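You operate a simulated robot arm through the tools that you are given. There is no shell and no other tool.

You run a simulated robot arm. Do the job below in one go: nothing can be reset, and whatever is moved stays where it is left.

TASK
Put both wilted plants in the shade tray and slide the green cover over.
Fine: slide the cover right off the tray to put them in. Where these are worked on the way, their far stop is far enough and under half their travel is too little: green cover.

Only the result counts: the job must be done as asked and must still hold three seconds after the hand-in. Knocking over, shifting, dropping, spilling or breaking anything else fails it. Lids that push on must go on centred and level and be pressed home; caps that screw on are set level and turned clockwise until they are tight.

THE ROBOT
A 7-joint arm with a two-finger parallel gripper, fixed in place. Base frame: the origin is on the floor under the middle of its stand, x ahead of it, y to its left, z up; the work surface is at about z = 74. Readings come in cm, degrees, newtons and seconds.
It reaches about 137.2 cm from its shoulder. Its first joint turns from -149.0 to 149.0 degrees. Payload 3.43 kg.
The TCP is the grasp point between the finger pads, 3 cm short of the fingertips. In the tool frame z runs along the fingers and y along their closing line. The gripper opens to 9.4 cm. The fingers are 2.8 cm wide and 1 cm thick; the gripper's body (5 by 9.6 cm) begins 5.5 cm behind the TCP.
Orientation is told as [roll, pitch, yaw] about the base's x, y, z axes, in that order, counted from this pose: with the fingers straight down and closing along the base's y, the tool's x points along the base's -x, its y along +y and its z along -z.

THE INTERFACE
- The arm moves only by the tool step_arm. Its argument "series" is a list of rows, each a list of 6 numbers: the shift along the tool's x, y, z in cm, then the turn, a rotation vector about the tool's x, y, z in degrees. In form: [[tx, ty, tz, ax, ay, az], ...]. A call has 1 to 20 rows; each row shifts and turns the commanded pose from where the row before left it, along the tool's axes as they then stand. "fingers" is the gripper command, from -1 (shut) to 1 (fully open), values between in proportion, set as the call begins (left out, the last holds). Rows are played at 5 a second. More than 5 cm and 8.6 degrees between two rows, or a gripper value outside its range, and nothing of the call is played. A pose out of reach is approached as far as the arm can. The call stops where the force on the tool passes 40 N (or 10 N more than at its start, if that is more) or the arm is blocked; 0.2 s more then pass. The fingers move at their own pace (about 4.5 cm/s each) and stop on an object; they squeeze with about 33 N. The grip force told is the motor's: it shows also when the fingers shut on nothing. Time passes only in rows, and 0.2 s behind the last, so rows that do not move let the fingers close. The reply holds the time, the measured pose of the TCP, the force on the tool along the base axes, the opening and the grip force, in the units named above and with some noise, with the torque about the TCP (base axes, N m) and any sound that the robot's microphone picked up, and new pictures: "show" is both (left out), scene, wrist or none.
- Cameras (640 x 400 px; columns grow to the right, rows downward): "scene" is fixed at [4.58, 50.88, 153.47]; the picture's right is [0.17, -0.98, 0.00], its down [-0.61, -0.11, -0.79] and it looks along [0.78, 0.14, -0.62] (base axes); focal length 375 px, centre (320, 200). "wrist" rides on the gripper at [7.6, 1.4, -10.2] in the tool frame; the picture's right is [-0.18, 0.98, 0.00], its down [-0.75, -0.14, -0.64] and it looks along [-0.63, -0.12, 0.77] (tool axes); focal length 243 px, centre (320, 200). There is no depth. A picture from a camera that has moved, and an enlarged one, comes with that camera's place and axes in the base frame and with its lens. The place of the scene camera against the robot may be out by one fixed shift of up to 1.8 cm in any direction.
- zoom(camera, box): a new picture of the part [left, top, right, bottom] of that camera's present view, enlarged. No time passes.
- close_job(): hands the job in; it is judged then, once.

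Places have to be worked out from the pictures, the camera data and where the tool is seen. Open the gripper and draw the arm clear of the work before you hand the job in, unless the task says otherwise.

The tools are called after "Request:" as name(argument=value, ...) on one line, values as JSON. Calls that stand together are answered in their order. step_arm: Moves the arm, as the interface text tells. Its arguments: {"type":"object","properties":{"series":{"type":"array","items":{"type":"array","items":{"type":"number"}}},"fingers":{"type":"number"},"show":{"type":"string","enum":["both","scene","wrist","none"]}},"required":["series"]} The other tools are called the same way: zoom (camera, box) takes an enlarged picture of a part of a camera's view; close_job () hands the job in.

At the start:

```text
time: 0.0
position: [97.08, 18.02, 115.77]
ee_rot: [0.1, 0.0, 0.0]
wrist_force: [-0.8, 0.6, 0.1]
moment: [-0.02, 0.0, 0.02]
gripper_width: 9.39
grasp_force: 0.1
```

scene: 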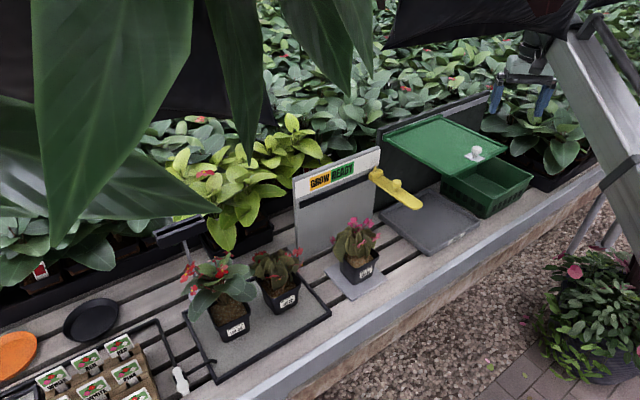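
wrist: 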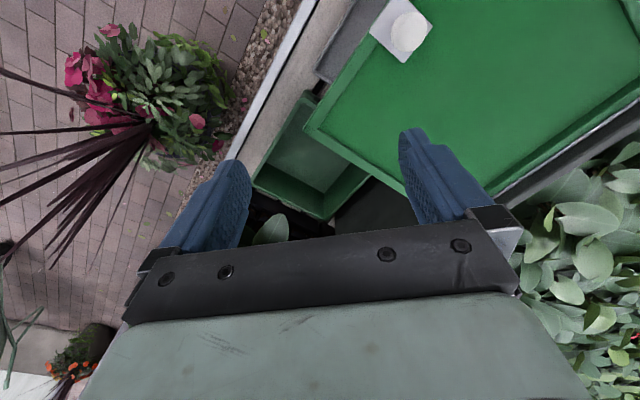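

The scene shows a tray under a green cover at the right, three potted plants and a yellow latch-like part. I'll enlarge parts of the view before moving.

Request:
zoom(camera="scene", box=[360, 80, 560, 260])

Request:
zoom(camera="scene", box=[160, 200, 400, 390])

Request:
zoom(camera="wrist", box=[220, 0, 640, 260])

Request:
zoom(camera="scene", box=[0, 280, 240, 400])

```text
2.22 times, centred on (460, 170) of scene
camera zoom: at [4.58, 50.88, 153.47], right [0.17, -0.98, 0.0], down [-0.61, -0.11, -0.79], along [0.78, 0.14, -0.62], focal length 832 px, centre (9, 267)
```

zoom: 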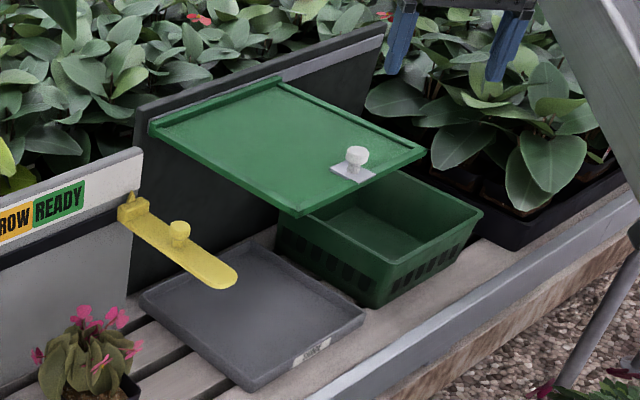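

```text
2.11 times, centred on (280, 295) of scene
camera zoom: at [4.58, 50.88, 153.47], right [0.17, -0.98, 0.0], down [-0.61, -0.11, -0.79], along [0.78, 0.14, -0.62], focal length 788 px, centre (404, 0)
```

zoom: 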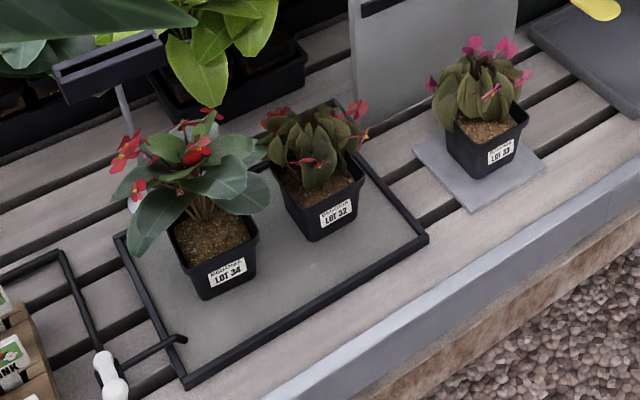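

```text
1.52 times, centred on (430, 130) of wrist
camera zoom: at [89.57, 19.57, 126.03], right [0.18, 0.98, 0.0], down [0.75, -0.14, 0.64], along [0.63, -0.12, -0.77], focal length 370 px, centre (152, 307)
```

zoom: 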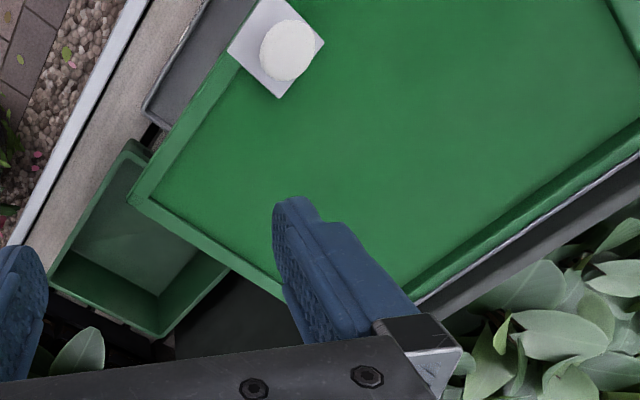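

```text
2.67 times, centred on (120, 340) of scene
camera zoom: at [4.58, 50.88, 153.47], right [0.17, -0.98, 0.0], down [-0.61, -0.11, -0.79], along [0.78, 0.14, -0.62], focal length 999 px, centre (853, -173)
```

zoom: 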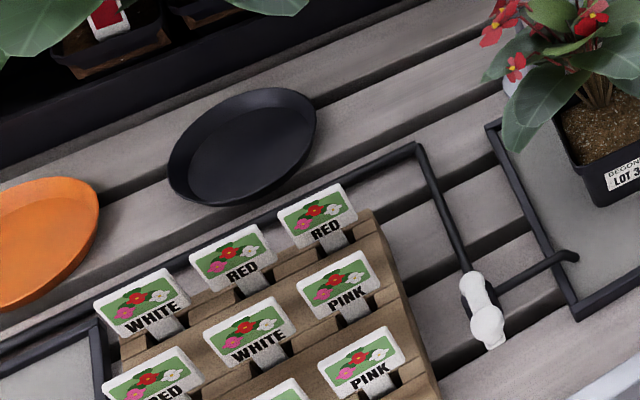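

The slate tray carries a small label, and the green basket sits beside it. I'll zoom hard on the label, the yellow part, the cover and the plants to tell which one is the shade tray.

Request:
zoom(camera="scene", box=[435, 215, 475, 245])

Request:
zoom(camera="scene", box=[365, 155, 445, 215])

Request:
zoom(camera="scene", box=[380, 100, 540, 220])

Request:
zoom(camera="scene", box=[240, 210, 400, 320])

```text
13.33 times, centred on (455, 230) of scene
camera zoom: at [4.58, 50.88, 153.47], right [0.17, -0.98, 0.0], down [-0.61, -0.11, -0.79], along [0.78, 0.14, -0.62], focal length 4994 px, centre (-1480, -200)
```

zoom: 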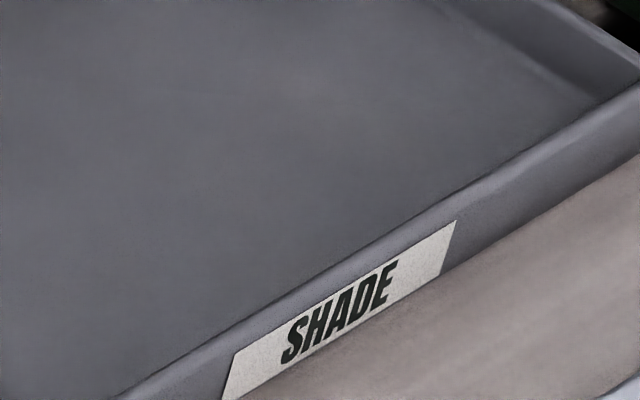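

```text
6.67 times, centred on (405, 185) of scene
camera zoom: at [4.58, 50.88, 153.47], right [0.17, -0.98, 0.0], down [-0.61, -0.11, -0.79], along [0.78, 0.14, -0.62], focal length 2497 px, centre (-247, 300)
```

zoom: 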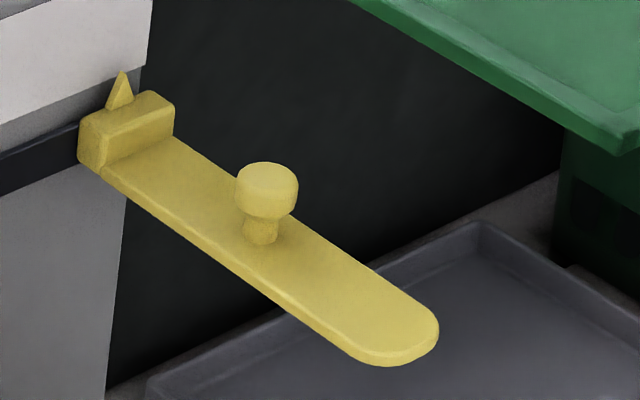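

```text
3.33 times, centred on (460, 160) of scene
camera zoom: at [4.58, 50.88, 153.47], right [0.17, -0.98, 0.0], down [-0.61, -0.11, -0.79], along [0.78, 0.14, -0.62], focal length 1248 px, centre (-147, 333)
```

zoom: 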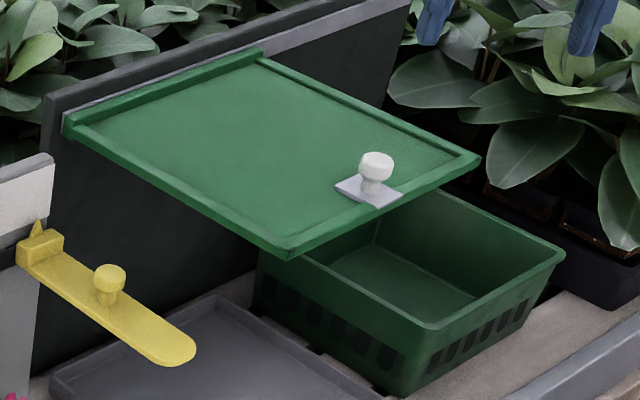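

```text
3.64 times, centred on (320, 265) of scene
camera zoom: at [4.58, 50.88, 153.47], right [0.17, -0.98, 0.0], down [-0.61, -0.11, -0.79], along [0.78, 0.14, -0.62], focal length 1362 px, centre (320, -36)
```

zoom: 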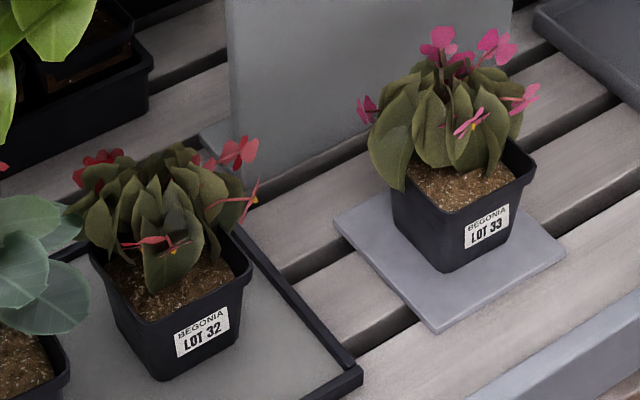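

The slate tray is labelled SHADE and the green cover sits roughly 25 cm above it, on a rail that runs on to the right. LOT 32 and LOT 33 are the wilted plants. I'll pull back towards the robot and yaw 45° to line up with the bench and get a clear wrist view of the cover knob.

Request:
step_arm(series=[[3.8, 0, 0, 0, 0, 0], [3.8, 0, 0, 0, 0, 0], [3.8, 0, 0, 0, 0, 0], [0, 0, 0, 0, 0, -7.5], [0, 0, 0, 0, 0, -7.5], [0, 0, 0, 0, 0, -7.5], [0, 0, 0, 0, 0, -7.5], [0, 0, 0, 0, 0, -7.5], [0, 0, 0, 0, 0, -7.5]], fingers=1, show="both")

```text
time: 2.0
position: [85.78, 18.1, 115.94]
ee_rot: [0.0, 0.1, 45.1]
wrist_force: [0.6, 0.1, -0.3]
moment: [-0.01, -0.01, -0.02]
gripper_width: 9.44
grasp_force: 0.0
camera wrist: at [79.42, 13.74, 126.1], right [-0.57, 0.82, 0.0], down [0.63, 0.43, 0.64], along [0.53, 0.36, -0.77], focal length 243 px, centre (320, 200)
```

scene: 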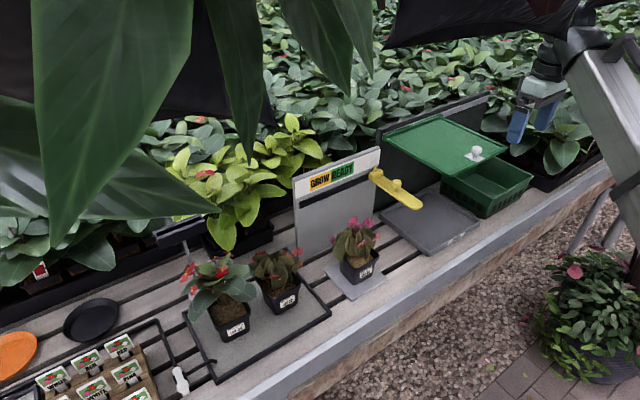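
wrist: 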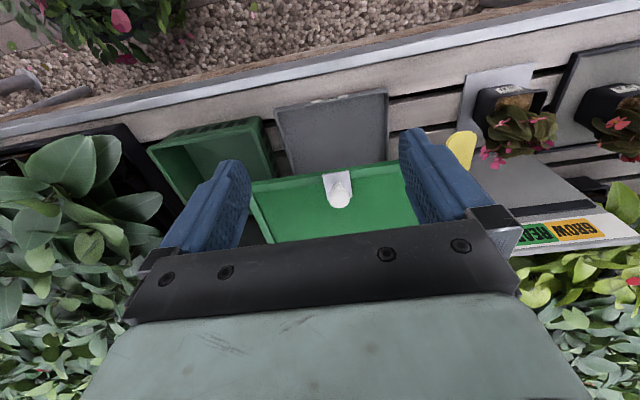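

Request:
zoom(camera="wrist", box=[240, 80, 420, 250])

Request:
zoom(camera="wrist", box=[400, 30, 640, 260])

Request:
zoom(camera="scene", box=[440, 60, 640, 220])

```text
2.35 times, centred on (330, 165) of wrist
camera zoom: at [79.42, 13.74, 126.1], right [-0.57, 0.82, 0.0], down [0.63, 0.43, 0.64], along [0.53, 0.36, -0.77], focal length 571 px, centre (296, 282)
```

zoom: 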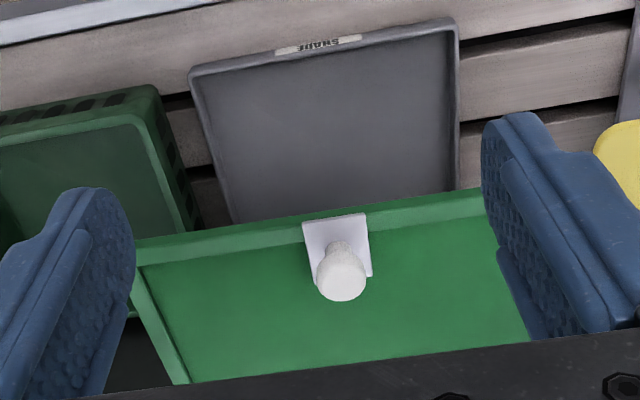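

```text
1.74 times, centred on (520, 145) of wrist
camera zoom: at [79.42, 13.74, 126.1], right [-0.57, 0.82, 0.0], down [0.63, 0.43, 0.64], along [0.53, 0.36, -0.77], focal length 422 px, centre (-28, 296)
```

zoom: 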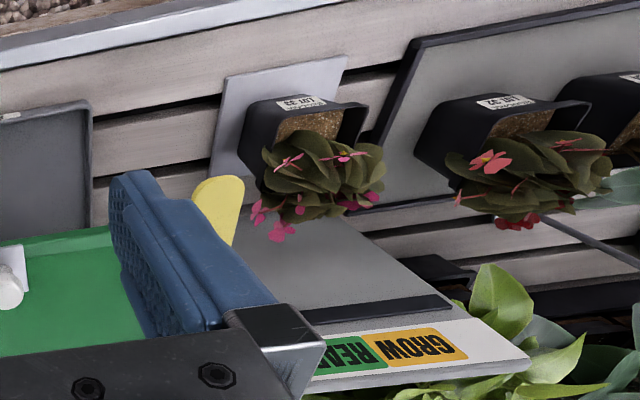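

```text
2.50 times, centred on (540, 140) of scene
camera zoom: at [4.58, 50.88, 153.47], right [0.17, -0.98, 0.0], down [-0.61, -0.11, -0.79], along [0.78, 0.14, -0.62], focal length 936 px, centre (-230, 350)
```

zoom: 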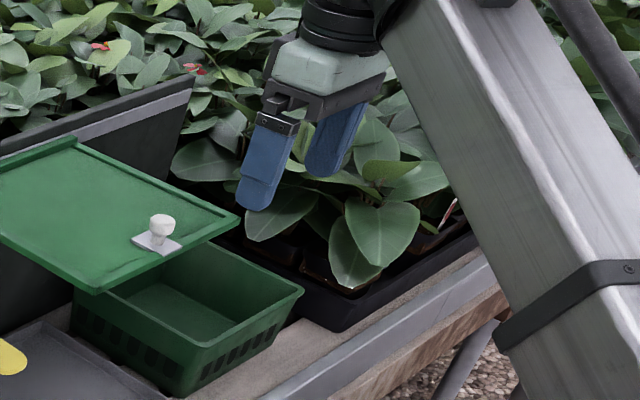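

The bench runs at exactly 45°, and the knob head triangulates to about (92.7, 25.5, 104.6). I'll move the open gripper above it, keeping the fingertips clear, and check again.

Request:
step_arm(series=[[-3.4, 0.12, 0, 0, 0, 0], [-3.4, 0.12, 0, 0, 0, 0], [-3.3, 0.11, 0, 0, 0, 0], [0, 0, 2, 0, 0, 0], [0, 0, 2, 0, 0, 0], [0, 0, 0, 0, 0, 0]], show="both")

```text
time: 3.4
position: [92.67, 25.55, 111.72]
ee_rot: [0.0, 0.0, 45.0]
wrist_force: [0.5, 0.1, 0.3]
moment: [0.02, -0.02, -0.01]
gripper_width: 9.41
grasp_force: 0.1
camera wrist: at [86.38, 21.2, 122.07], right [-0.56, 0.83, 0.0], down [0.63, 0.43, 0.64], along [0.53, 0.36, -0.77], focal length 243 px, centre (320, 200)
```

scene: 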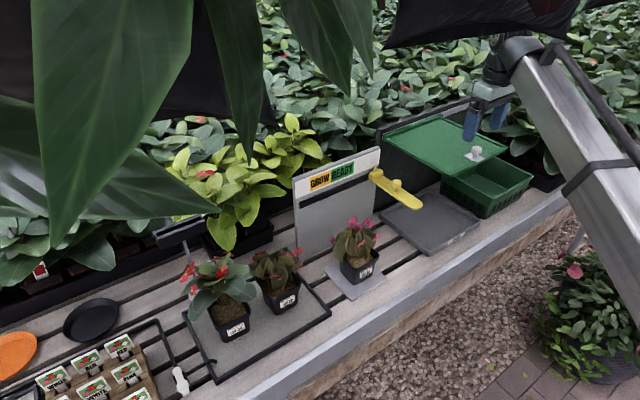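
wrist: 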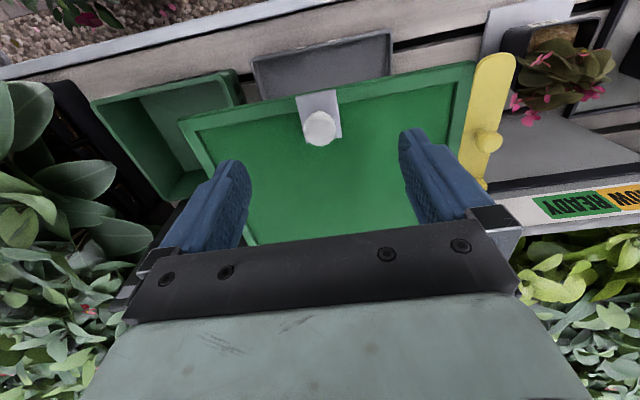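

The knob again triangulates to about (92.5, 25.3, 105), right under the gripper. I'll descend between the pads, staying high enough that the tips clear the plate.

Request:
step_arm(series=[[0.1, 0.1, 1.5, 0, 0, 0], [0, 0, 1.5, 0, 0, 0], [0, 0, 1.5, 0, 0, 0], [0, 0, 1.2, 0, 0, 0], [0, 0, 0, 0, 0, 0]], show="both")

Request:
zoom(camera="scene", box=[440, 100, 540, 180])

Request:
zoom(camera="wrist", box=[200, 40, 460, 240])

```text
time: 4.6
position: [92.48, 25.57, 106.03]
ee_rot: [0.0, 0.0, 45.1]
wrist_force: [-0.1, 0.1, -0.6]
moment: [0.0, 0.03, 0.02]
gripper_width: 9.4
grasp_force: 0.0
camera wrist: at [86.24, 21.18, 116.35], right [-0.56, 0.83, 0.0], down [0.63, 0.43, 0.64], along [0.53, 0.36, -0.77], focal length 243 px, centre (320, 200)
```

scene: 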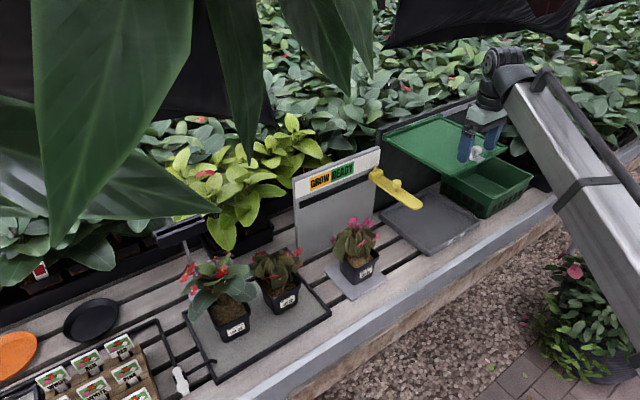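
wrist: 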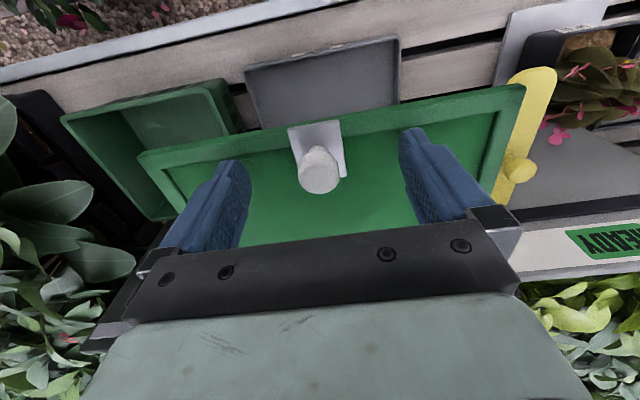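

```text
5.00 times, centred on (490, 140) of scene
camera zoom: at [4.58, 50.88, 153.47], right [0.17, -0.98, 0.0], down [-0.61, -0.11, -0.79], along [0.78, 0.14, -0.62], focal length 1873 px, centre (-530, 500)
```

zoom: 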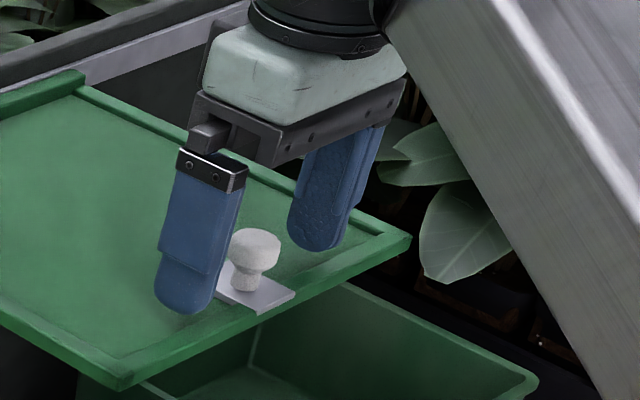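

```text
2.00 times, centred on (330, 140) of wrist
camera zoom: at [86.24, 21.18, 116.35], right [-0.56, 0.83, 0.0], down [0.63, 0.43, 0.64], along [0.53, 0.36, -0.77], focal length 485 px, centre (300, 320)
```

zoom: 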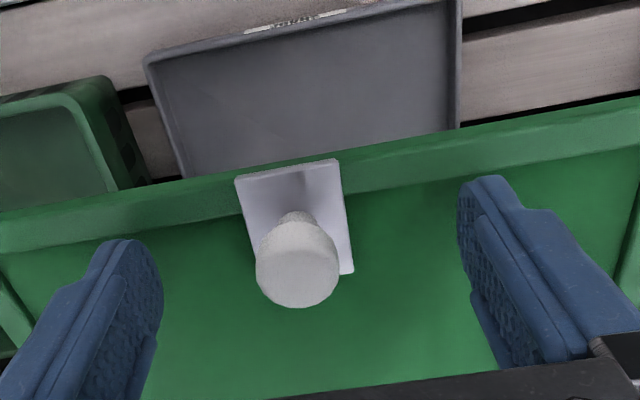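

The knob head is centred between the pads, with the tips about 1 cm above the plate. I'll lower slightly and close on it.

Request:
step_arm(series=[[0, 0, 0.3, 0, 0, 0], [0, 0, 0, 0, 0, 0]], show="none")

Request:
step_arm(series=[[0, 0, 0, 0, 0, 0], [0, 0, 0, 0, 0, 0], [0, 0, 0, 0, 0, 0], [0, 0, 0, 0, 0, 0], [0, 0, 0, 0, 0, 0], [0, 0, 0, 0, 0, 0]], fingers=-1, show="both")

```text
time: 5.2
position: [92.65, 25.44, 105.65]
ee_rot: [0.0, 0.1, 45.1]
wrist_force: [0.5, -0.4, -0.6]
moment: [0.02, -0.02, 0.04]
gripper_width: 9.39
grasp_force: 0.2
```

```text
time: 6.6
position: [92.67, 25.4, 105.67]
ee_rot: [0.1, 0.0, 45.0]
wrist_force: [3.5, -2.9, 0.3]
moment: [-0.03, -0.12, -0.01]
gripper_width: 2.36
grasp_force: 45.3
camera wrist: at [86.28, 21.12, 116.02], right [-0.56, 0.83, 0.0], down [0.63, 0.43, 0.64], along [0.53, 0.36, -0.77], focal length 243 px, centre (320, 200)
```

scene: 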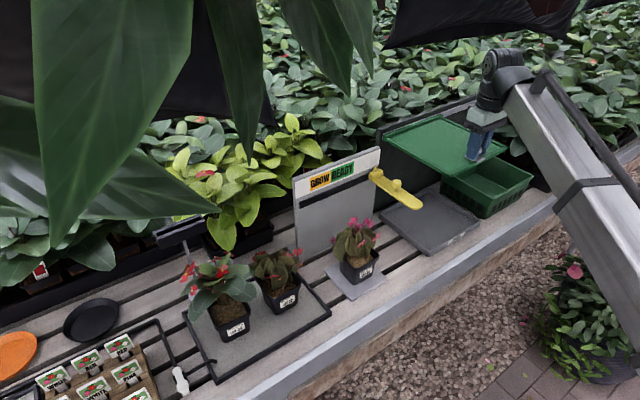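
wrist: 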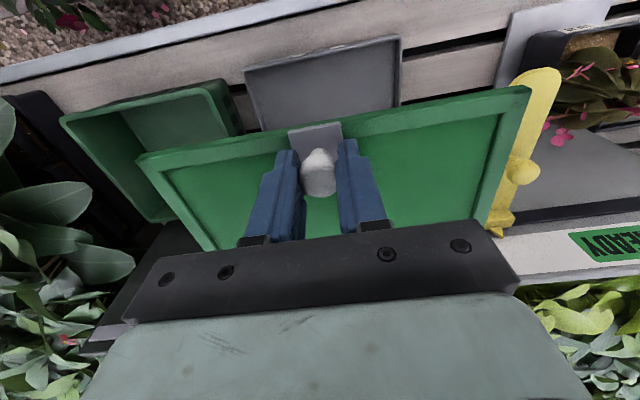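

The gripper holds the knob (2.36 cm wide). I'll start sliding the cover to the right along the rail, which is tool −y.

Request:
step_arm(series=[[0, -0.5, 0, 0, 0, 0], [0, -1, 0, 0, 0, 0], [0, -1, 0, 0, 0, 0], [0, -1, 0, 0, 0, 0], [0, -1, 0, 0, 0, 0]], show="both")

```text
time: 7.8
position: [95.91, 22.35, 105.72]
ee_rot: [-0.1, 0.1, 44.9]
wrist_force: [-1.7, -1.4, 1.6]
moment: [0.12, -0.03, -0.03]
gripper_width: 2.35
grasp_force: 45.0
camera wrist: at [89.45, 17.96, 116.03], right [-0.56, 0.83, 0.0], down [0.63, 0.43, 0.64], along [0.53, 0.36, -0.77], focal length 243 px, centre (320, 200)
```

scene: 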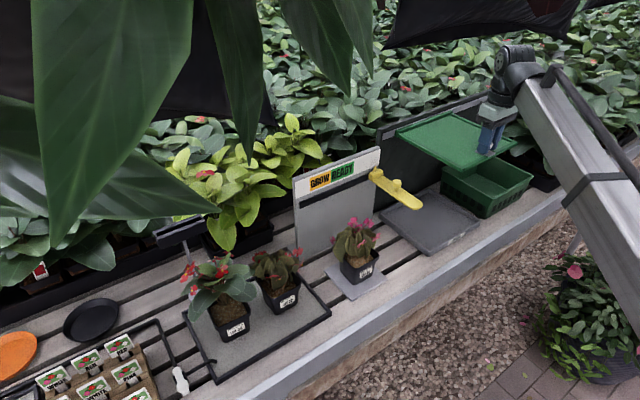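
wrist: 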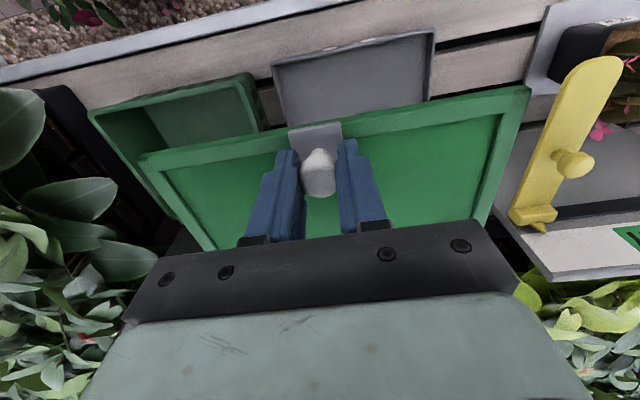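

The cover slides freely with little side force. I'll continue to the right towards its far stop.

Request:
step_arm(series=[[0, -1.5, 0, 0, 0, 0], [0, -1.5, 0, 0, 0, 0], [0, -1.5, 0, 0, 0, 0], [0, -1.5, 0, 0, 0, 0], [0, -1.5, 0, 0, 0, 0], [0, -1.5, 0, 0, 0, 0], [0, -1.5, 0, 0, 0, 0], [0, -1.0, 0, 0, 0, 0]], show="both")

```text
time: 9.6
position: [103.88, 14.13, 105.74]
ee_rot: [0.0, -0.1, 45.0]
wrist_force: [11.7, 12.2, 0.2]
moment: [0.34, -0.27, 0.05]
gripper_width: 2.33
grasp_force: 44.5
camera wrist: at [97.5, 9.86, 116.01], right [-0.57, 0.82, 0.0], down [0.63, 0.43, 0.64], along [0.53, 0.36, -0.77], focal length 243 px, centre (320, 200)
```

scene: 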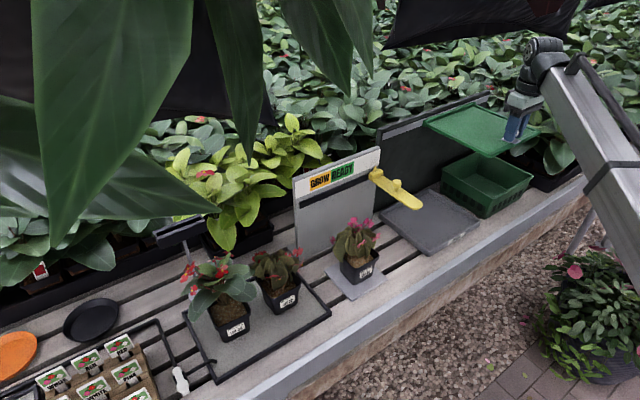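
wrist: 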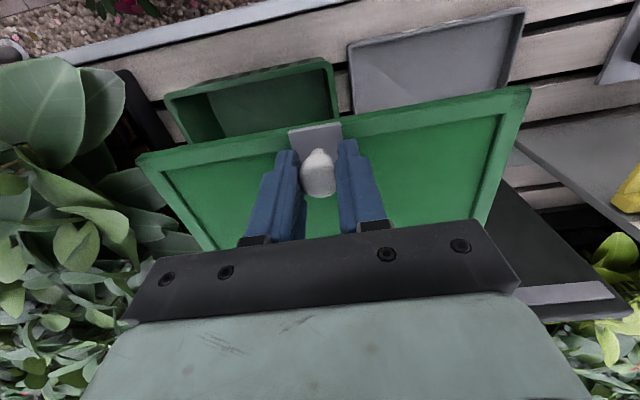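

The cover has moved 16 cm, but about 17 N of side force has built up because my line is slightly off the rail. I'll relax that with a small shift along e2 and keep going.

Request:
step_arm(series=[[-0.25, 0, 0, 0, 0, 0], [0, 0, 0, 0, 0, 0], [0, 0, 0, 0, 0, 0]], show="none")

```text
time: 10.4
position: [103.85, 14.22, 105.63]
ee_rot: [-0.1, 0.1, 44.9]
wrist_force: [-3.8, -3.8, 0.5]
moment: [0.4, -0.45, 0.0]
gripper_width: 2.31
grasp_force: 45.0
```

Request:
step_arm(series=[[0.04, -1.0, 0, 0, 0, 0], [-0.01, -1.0, 0, 0, 0, 0], [-0.01, -1.0, 0, 0, 0, 0], [-0.01, -1.0, 0, 0, 0, 0], [-0.01, -1.0, 0, 0, 0, 0]], show="scene")

```text
time: 11.6
position: [107.25, 10.59, 105.69]
ee_rot: [0.0, 0.1, 44.9]
wrist_force: [-16.6, -15.6, -10.0]
moment: [0.07, -0.14, 0.06]
gripper_width: 2.34
grasp_force: 45.2
```

scene: 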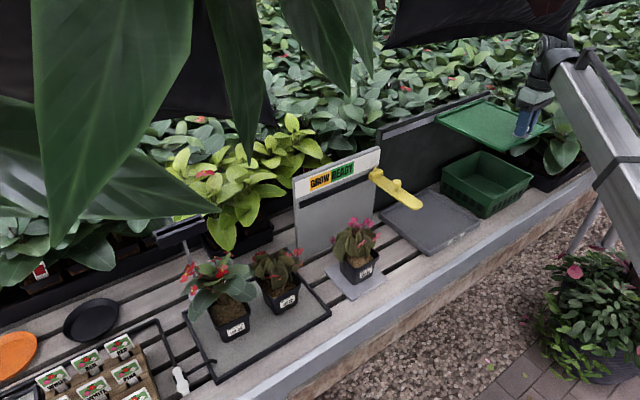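

Request:
step_arm(series=[[0.2, 0, 0, 0, 0, 0], [0, 0, 0, 0, 0, 0], [0, 0, 0, 0, 0, 0]], show="none")

Request:
zoom(camera="scene", box=[380, 70, 600, 220])

```text
time: 12.4
position: [107.38, 10.76, 105.7]
ee_rot: [0.0, 0.0, 45.1]
wrist_force: [-11.4, -11.2, -15.3]
moment: [-0.77, 0.71, 0.01]
gripper_width: 2.32
grasp_force: 45.0
```

```text
2.67 times, centred on (490, 145) of scene
camera zoom: at [4.58, 50.88, 153.47], right [0.17, -0.98, 0.0], down [-0.61, -0.11, -0.79], along [0.78, 0.14, -0.62], focal length 999 px, centre (-133, 347)
```

zoom: 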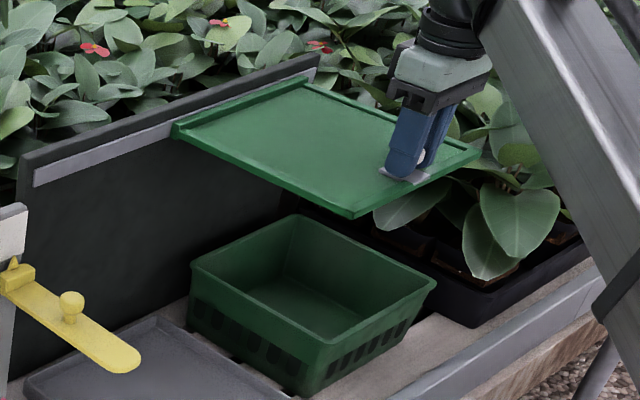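

About 21 cm of travel so far; the cover is nearly at the end of its rail. There's some downward and sideways load, so I'll relax it slightly and then push the last bit gently.

Request:
step_arm(series=[[0.1, 0, 0.15, 0, 0, 0], [0, 0, 0, 0, 0, 0], [0, 0, 0, 0, 0, 0]], show="none")

Request:
step_arm(series=[[0, -0.5, 0, 0, 0, 0], [0, -0.5, 0, 0, 0, 0], [0, -0.5, 0, 0, 0, 0], [0, 0, 0, 0, 0, 0]], show="scene")

```text
time: 13.2
position: [107.38, 10.71, 105.74]
ee_rot: [0.0, -0.1, 45.0]
wrist_force: [-2.2, -3.2, 1.5]
moment: [-0.39, 0.38, 0.0]
gripper_width: 2.36
grasp_force: 44.7
```

```text
time: 14.2
position: [108.37, 9.66, 105.67]
ee_rot: [-0.1, -0.1, 45.0]
wrist_force: [2.8, 3.5, 10.8]
moment: [0.54, -0.39, 0.07]
gripper_width: 2.34
grasp_force: 45.2
```

scene: 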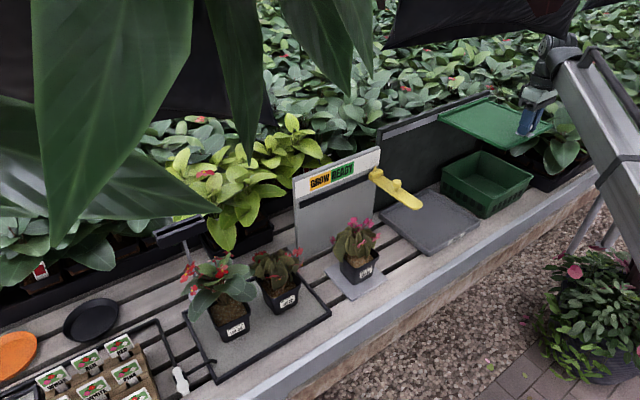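

Request:
step_arm(series=[[0, -0.5, 0, 0, 0, 0], [0, -0.5, 0, 0, 0, 0], [0, -0.5, 0, 0, 0, 0], [0, -0.5, 0, 0, 0, 0], [0, -0.5, 0, 0, 0, 0], [0, 0, 0, 0, 0, 0]], show="scene")

Request:
zoom(camera="scene", box=[380, 70, 600, 220])

```text
time: 15.6
position: [110.2, 7.95, 105.74]
ee_rot: [-0.2, -0.1, 45.0]
wrist_force: [15.2, 15.7, 25.6]
moment: [0.12, -0.1, 0.04]
gripper_width: 2.33
grasp_force: 45.1
```

scene: 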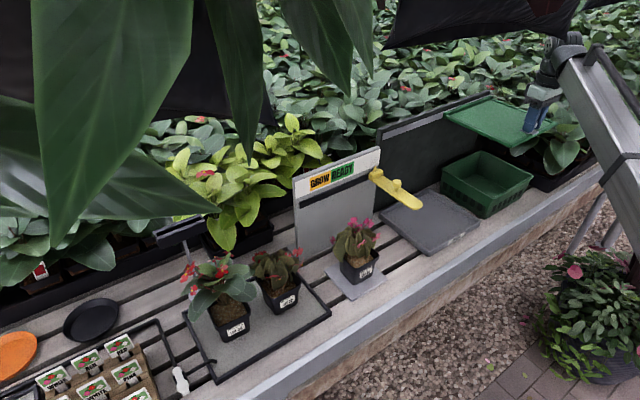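

```text
2.67 times, centred on (490, 145) of scene
camera zoom: at [4.58, 50.88, 153.47], right [0.17, -0.98, 0.0], down [-0.61, -0.11, -0.79], along [0.78, 0.14, -0.62], focal length 999 px, centre (-133, 347)
```

zoom: 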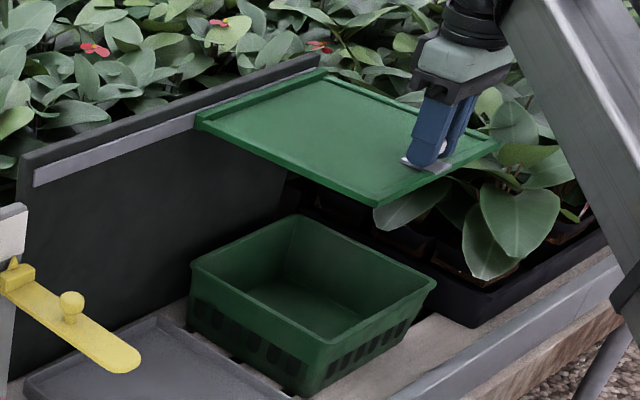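

Travel is 24.7 cm and the cover's left edge has just cleared the tray. I'll relax the loads (lift a bit, shift along e2), then feel for the stop.

Request:
step_arm(series=[[-0.2, 0, -0.2, 0, 0, 0], [0, 0, 0, 0, 0, 0], [0, 0, 0, 0, 0, 0]], show="none")

Request:
step_arm(series=[[0, -0.4, 0, 0, 0, 0], [0, -0.4, 0, 0, 0, 0], [0, -0.4, 0, 0, 0, 0], [0, 0, 0, 0, 0, 0]], show="none")

```text
time: 16.4
position: [110.26, 7.89, 105.6]
ee_rot: [0.0, 0.1, 45.1]
wrist_force: [2.8, 4.5, 3.7]
moment: [0.77, -0.8, -0.02]
gripper_width: 2.35
grasp_force: 44.9
```

```text
time: 17.1
position: [110.28, 7.65, 105.78]
ee_rot: [0.9, 0.2, 45.3]
wrist_force: [-4.7, 4.3, 6.4]
moment: [-0.08, 0.33, 0.03]
gripper_width: 2.32
grasp_force: 44.9
stopped in row 3: the force on the tool passed its limit at 45 N (the readings are from after the stop); the commanded pose is now the measured one
```

The far stop is reached at about 25 cm of travel. I'll open the fingers and rise straight off the knob.

Request:
step_arm(series=[[0, 0, 0, 0, 0, 0], [0, 0, 0, 0, 0, 0], [0, 0, 0, 0, 0, 0], [0, 0, 0, 0, 0, 0], [0, 0, -1.5, 0, 0, 0], [0, 0, -2.5, 0, 0, 0], [0, 0, -3, 0, 0, 0], [0, 0, -3, 0, 0, 0]], fingers=1, show="both")

```text
time: 18.9
position: [110.55, 7.54, 115.49]
ee_rot: [0.6, 0.3, 45.2]
wrist_force: [0.3, 1.0, 0.2]
moment: [-0.01, 0.02, 0.02]
gripper_width: 9.39
grasp_force: 0.0
camera wrist: at [104.39, 3.16, 125.94], right [-0.57, 0.82, 0.01], down [0.64, 0.43, 0.64], along [0.52, 0.37, -0.77], focal length 243 px, centre (320, 200)
```

scene: 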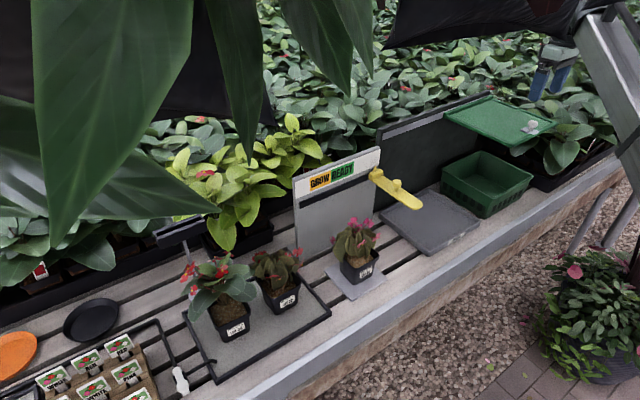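
wrist: 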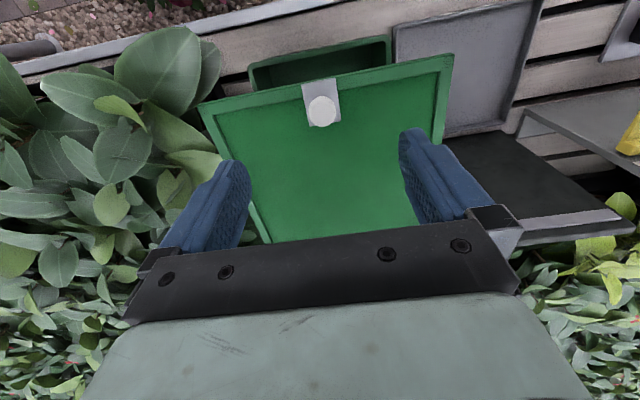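

The cover is parked clear of the tray. I'll pull back over the bench front at a safe height and travel left to look at LOT 33 with the wrist camera.

Request:
step_arm(series=[[4, 0, -1.2, 0, 0, 0], [4, 0, -1.2, 0, 0, 0], [4, 0, -1.2, 0, 0, 0], [4, 0, -1.2, 0, 0, 0], [0, 4.5, 0, 0, 0, 0], [0, 4.5, 0, 0, 0, 0], [0, 4.5, 0, 0, 0, 0], [0, 4.5, 0, 0, 0, 0], [0, 4.5, 0, 0, 0, 0], [0, 4.5, 0, 0, 0, 0], [0, 4.5, 0, 0, 0, 0], [0, 4.5, 0, 0, 0, 0], [0, 4.5, 0, 0, 0, 0], [0, 4.5, 0, 0, 0, 0], [0, 4.5, 0, 0, 0, 0], [0, 4.5, 0, 0, 0, 0], [0, 4.5, 0, 0, 0, 0], [0, 0, 4, 0, 0, 0], [0, 0, 4, 0, 0, 0], [0, 0, 4, 0, 0, 0]], show="both")

```text
time: 20.8
position: [87.78, 7.91, 117.37]
ee_rot: [0.9, 0.6, 44.6]
wrist_force: [-1.2, 0.4, -0.2]
moment: [-0.02, -0.03, 0.03]
gripper_width: 9.39
grasp_force: 0.1
out of reach, approached as far as the arm can: row 7, 8, 9
stopped in row 9: the force on the tool passed its limit at 55 N (the readings are from after the stop); the commanded pose is now the measured one
camera wrist: at [81.58, 3.68, 127.75], right [-0.56, 0.83, 0.01], down [0.65, 0.43, 0.63], along [0.52, 0.36, -0.77], focal length 243 px, centre (320, 200)
```

scene: 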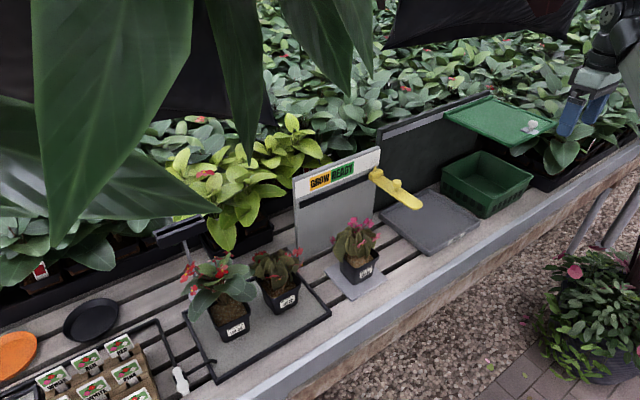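
wrist: 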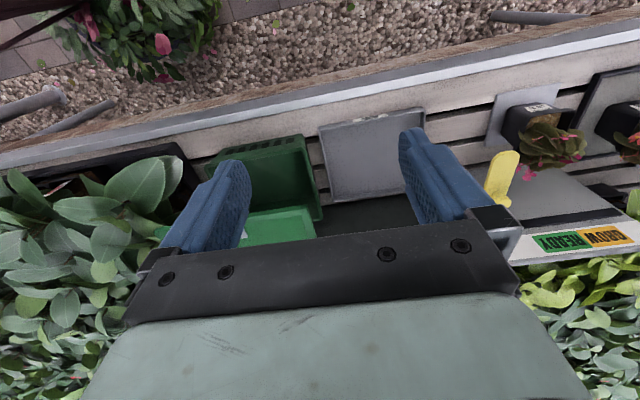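

The arm reported rows 7–9 as out of reach and stopped without touching anything visible. I'll test small moves to the left to see which direction is limited.

Request:
step_arm(series=[[0, 2, 0, 0, 0, 0], [0, 2, 0, 0, 0, 0], [0, 2, 0, 0, 0, 0], [0, 0, 0, 0, 0, 0]], show="scene")

```text
time: 21.8
position: [84.15, 12.03, 117.33]
ee_rot: [0.4, -0.2, 44.4]
wrist_force: [21.9, -9.7, -31.2]
moment: [2.46, 0.57, 1.61]
gripper_width: 9.41
grasp_force: 0.0
out of reach, approached as far as the arm can: row 3
```

scene: 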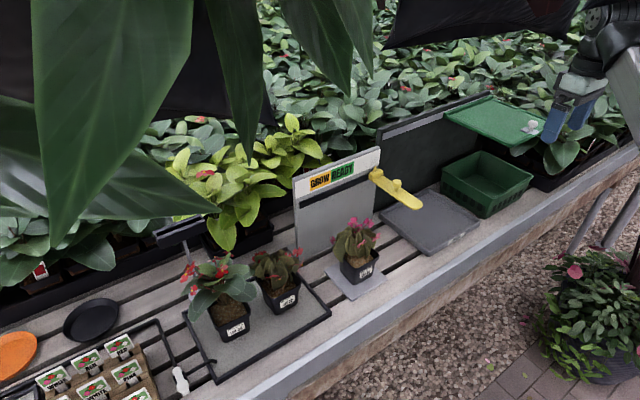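

The load appears without any outside contact, so the hand is likely crowding the robot's own forearm when it points straight down this close in. I'll move outward to relieve it, then tilt the fingers outward.

Request:
step_arm(series=[[-2, -0.5, 0, 0, 0, 0], [-3, 0, 0, 0, 0, 0], [-3, 0, 0, 0, 0, 0], [0, 0, 0, 0, 0, 0]], show="scene")

```text
time: 22.8
position: [90.06, 17.52, 117.72]
ee_rot: [0.7, 0.3, 44.5]
wrist_force: [-0.1, 0.0, -0.5]
moment: [0.02, -0.06, -0.02]
gripper_width: 9.4
grasp_force: 0.2
```

scene: 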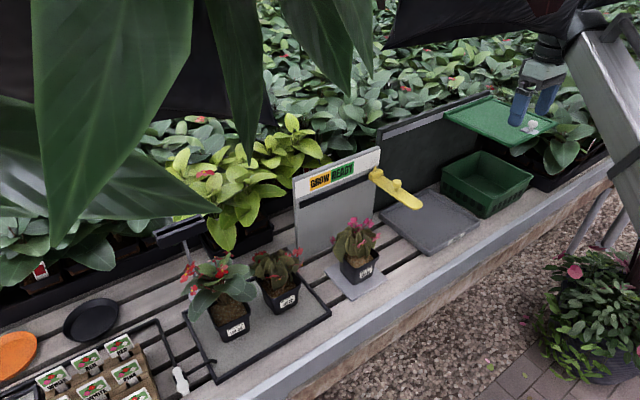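

Force-free again. Now I'll tilt the fingers outward 30° about the tool's y axis.

Request:
step_arm(series=[[0, 0, 0, 0, -7.5, 0], [0, 0, 0, 0, -7.5, 0], [0, 0, 0, 0, -7.5, 0], [0, 0, 0, 0, -7.5, 0], [0, 0, 0, 0, 0, 0]], show="both")

```text
time: 24.0
position: [89.96, 17.23, 117.59]
ee_rot: [0.9, -29.8, 44.0]
wrist_force: [0.5, -0.1, 0.0]
moment: [0.0, -0.03, 0.02]
gripper_width: 9.4
grasp_force: 0.1
camera wrist: at [80.67, 10.1, 122.7], right [-0.57, 0.81, 0.1], down [0.35, 0.13, 0.93], along [0.74, 0.57, -0.35], focal length 243 px, centre (320, 200)
```

scene: 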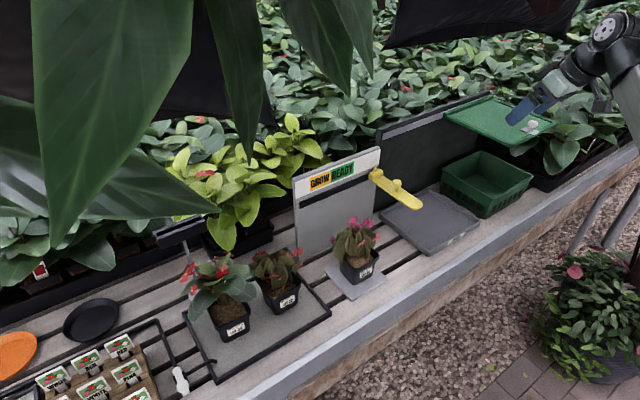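
wrist: 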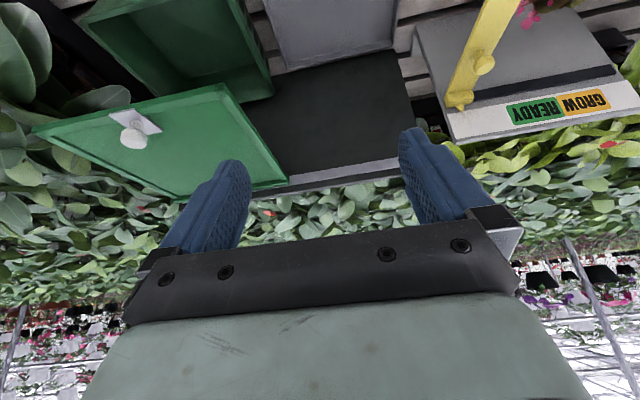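

The tilt clears the problem. I'll travel left at this height in stages towards LOT 33.

Request:
step_arm(series=[[0, 3.7, 0, 0, 0, 0], [0, 3.7, 0, 0, 0, 0], [0, 3.7, 0, 0, 0, 0], [0, 3.7, 0, 0, 0, 0], [0, 3.7, 0, 0, 0, 0], [0, 0, 0, 0, 0, 0]], show="scene")

```text
time: 25.4
position: [76.98, 30.58, 117.68]
ee_rot: [0.7, -29.8, 44.0]
wrist_force: [0.2, 0.1, 0.0]
moment: [0.01, 0.02, -0.03]
gripper_width: 9.39
grasp_force: 0.0
```

scene: 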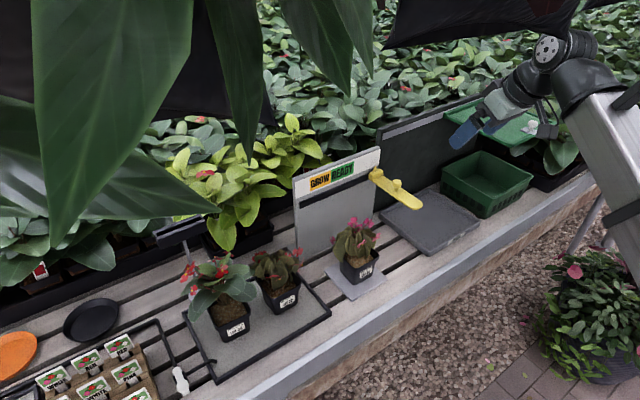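

Request:
step_arm(series=[[0.3, 3.7, 1, 0, 0, 0], [0.3, 3.7, 1, 0, 0, 0], [0.3, 3.7, 1, 0, 0, 0], [0.3, 3.7, 1, 0, 0, 0], [0.3, 3.7, 1, 0, 0, 0], [0, 0, 0, 0, 0, 0]], show="both")

```text
time: 26.8
position: [64.81, 44.54, 112.79]
ee_rot: [0.8, -29.7, 44.1]
wrist_force: [-0.1, 0.0, -0.6]
moment: [0.0, -0.01, -0.01]
gripper_width: 9.39
grasp_force: 0.1
camera wrist: at [55.63, 37.37, 118.01], right [-0.57, 0.81, 0.1], down [0.35, 0.13, 0.93], along [0.74, 0.57, -0.35], focal length 243 px, centre (320, 200)
```

scene: 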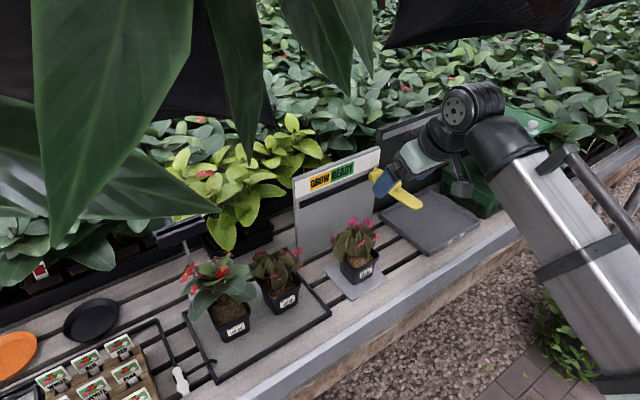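
wrist: 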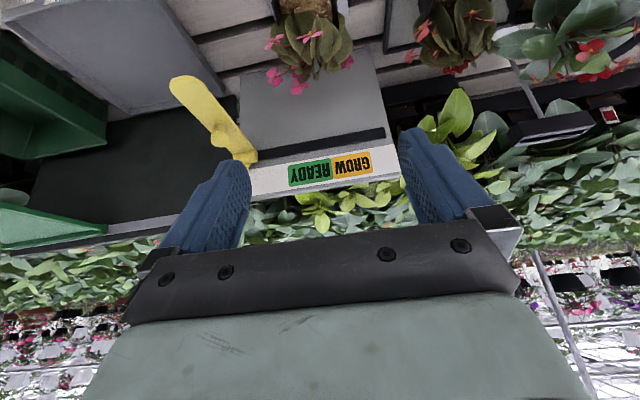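

LOT 33 is at the top of the wrist view. I'll back off towards the robot and lower so the camera sees the pots properly.

Request:
step_arm(series=[[2.7, 0, 0.7, 0, 0, 0], [2.7, 0, 0.7, 0, 0, 0], [2.7, 0, 0.7, 0, 0, 0], [2.7, 0, 0.7, 0, 0, 0], [0, 0, 0, 0, 0, 0]], show="both")

```text
time: 28.0
position: [59.09, 39.01, 105.0]
ee_rot: [0.8, -29.7, 44.1]
wrist_force: [0.7, -0.2, -0.2]
moment: [0.02, 0.02, 0.0]
gripper_width: 9.39
grasp_force: 0.0
camera wrist: at [49.93, 31.86, 110.27], right [-0.57, 0.81, 0.1], down [0.35, 0.13, 0.93], along [0.74, 0.57, -0.35], focal length 243 px, centre (320, 200)
```

scene: 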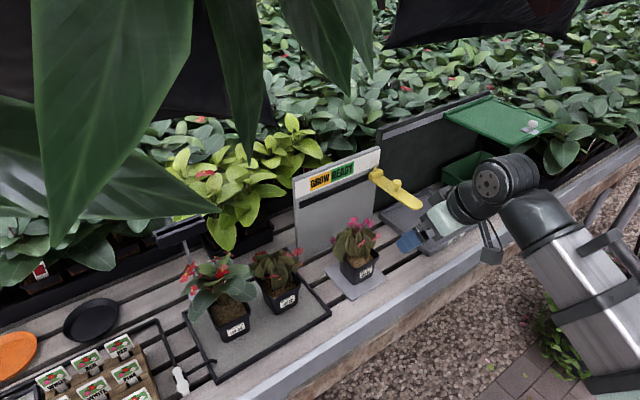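
wrist: 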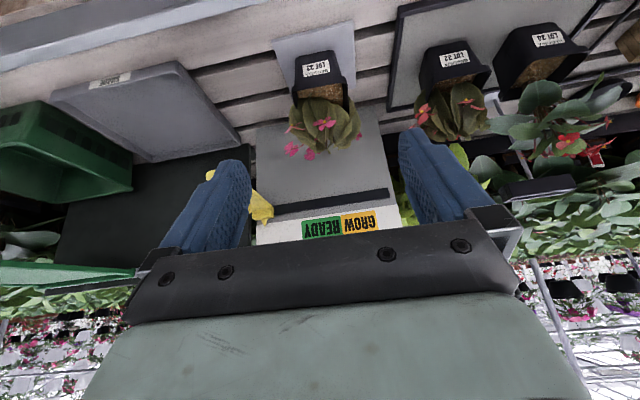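

This view shows all three pots. I'll zoom in to measure LOT 33 and the surroundings.

Request:
zoom(camera="wrist", box=[260, 20, 420, 170])

Request:
zoom(camera="wrist", box=[380, 0, 640, 190])

Request:
zoom(camera="wrist", box=[0, 40, 300, 260])

```text
2.67 times, centred on (340, 95) of wrist
camera zoom: at [49.93, 31.86, 110.27], right [-0.57, 0.81, 0.1], down [0.35, 0.13, 0.93], along [0.74, 0.57, -0.35], focal length 647 px, centre (267, 480)
```

zoom: 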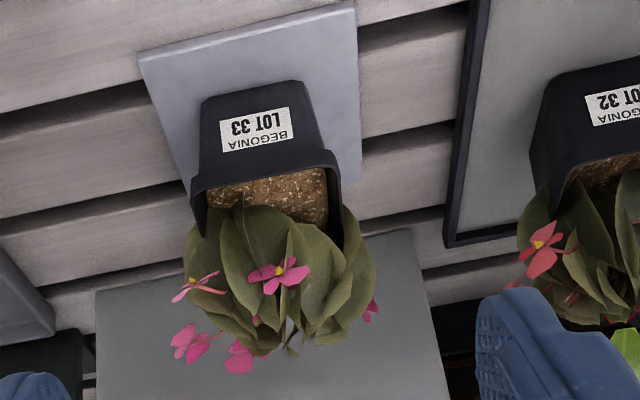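

```text
2.11 times, centred on (510, 95) of wrist
camera zoom: at [49.93, 31.86, 110.27], right [-0.57, 0.81, 0.1], down [0.35, 0.13, 0.93], along [0.74, 0.57, -0.35], focal length 511 px, centre (-80, 421)
```

zoom: 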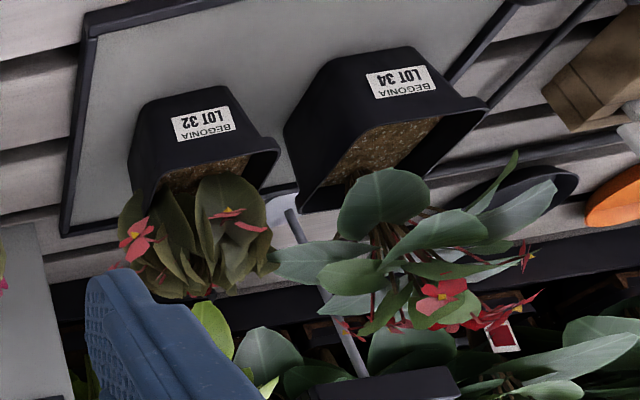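

```text
1.82 times, centred on (150, 150) of wrist
camera zoom: at [49.93, 31.86, 110.27], right [-0.57, 0.81, 0.1], down [0.35, 0.13, 0.93], along [0.74, 0.57, -0.35], focal length 441 px, centre (629, 291)
```

zoom: 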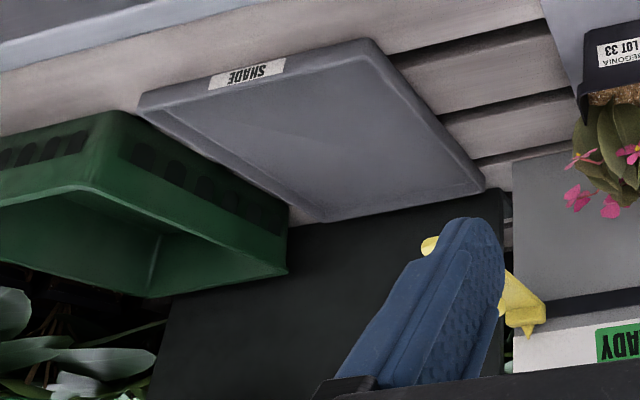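

LOT 33's rim is about 7.5 cm wide at z≈82.8, centred near e1=14.6, e2=88.2 (x≈72.7, y≈52). I'll tilt further to about 65° so the fingers can come in low from the front, under the leaves.

Request:
step_arm(series=[[0, 0, 0, 0, -7, 0], [0, 0, 0, 0, -7, 0], [0, 0, 0, 0, -7, 0], [0, 0, 0, 0, -7, 0], [0, 0, 0, 0, -7, 0], [0, 0, 0, 0, 0, 0]], show="scene")

```text
time: 29.4
position: [59.09, 39.06, 105.03]
ee_rot: [1.8, -64.8, 42.9]
wrist_force: [1.3, -0.2, 0.0]
moment: [0.01, 0.02, -0.01]
gripper_width: 9.39
grasp_force: 0.0
```

scene: 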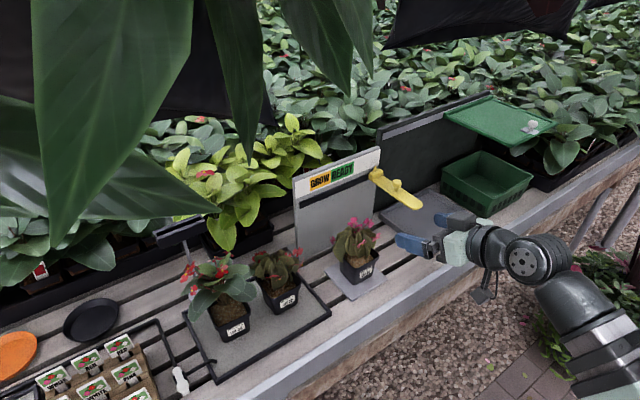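

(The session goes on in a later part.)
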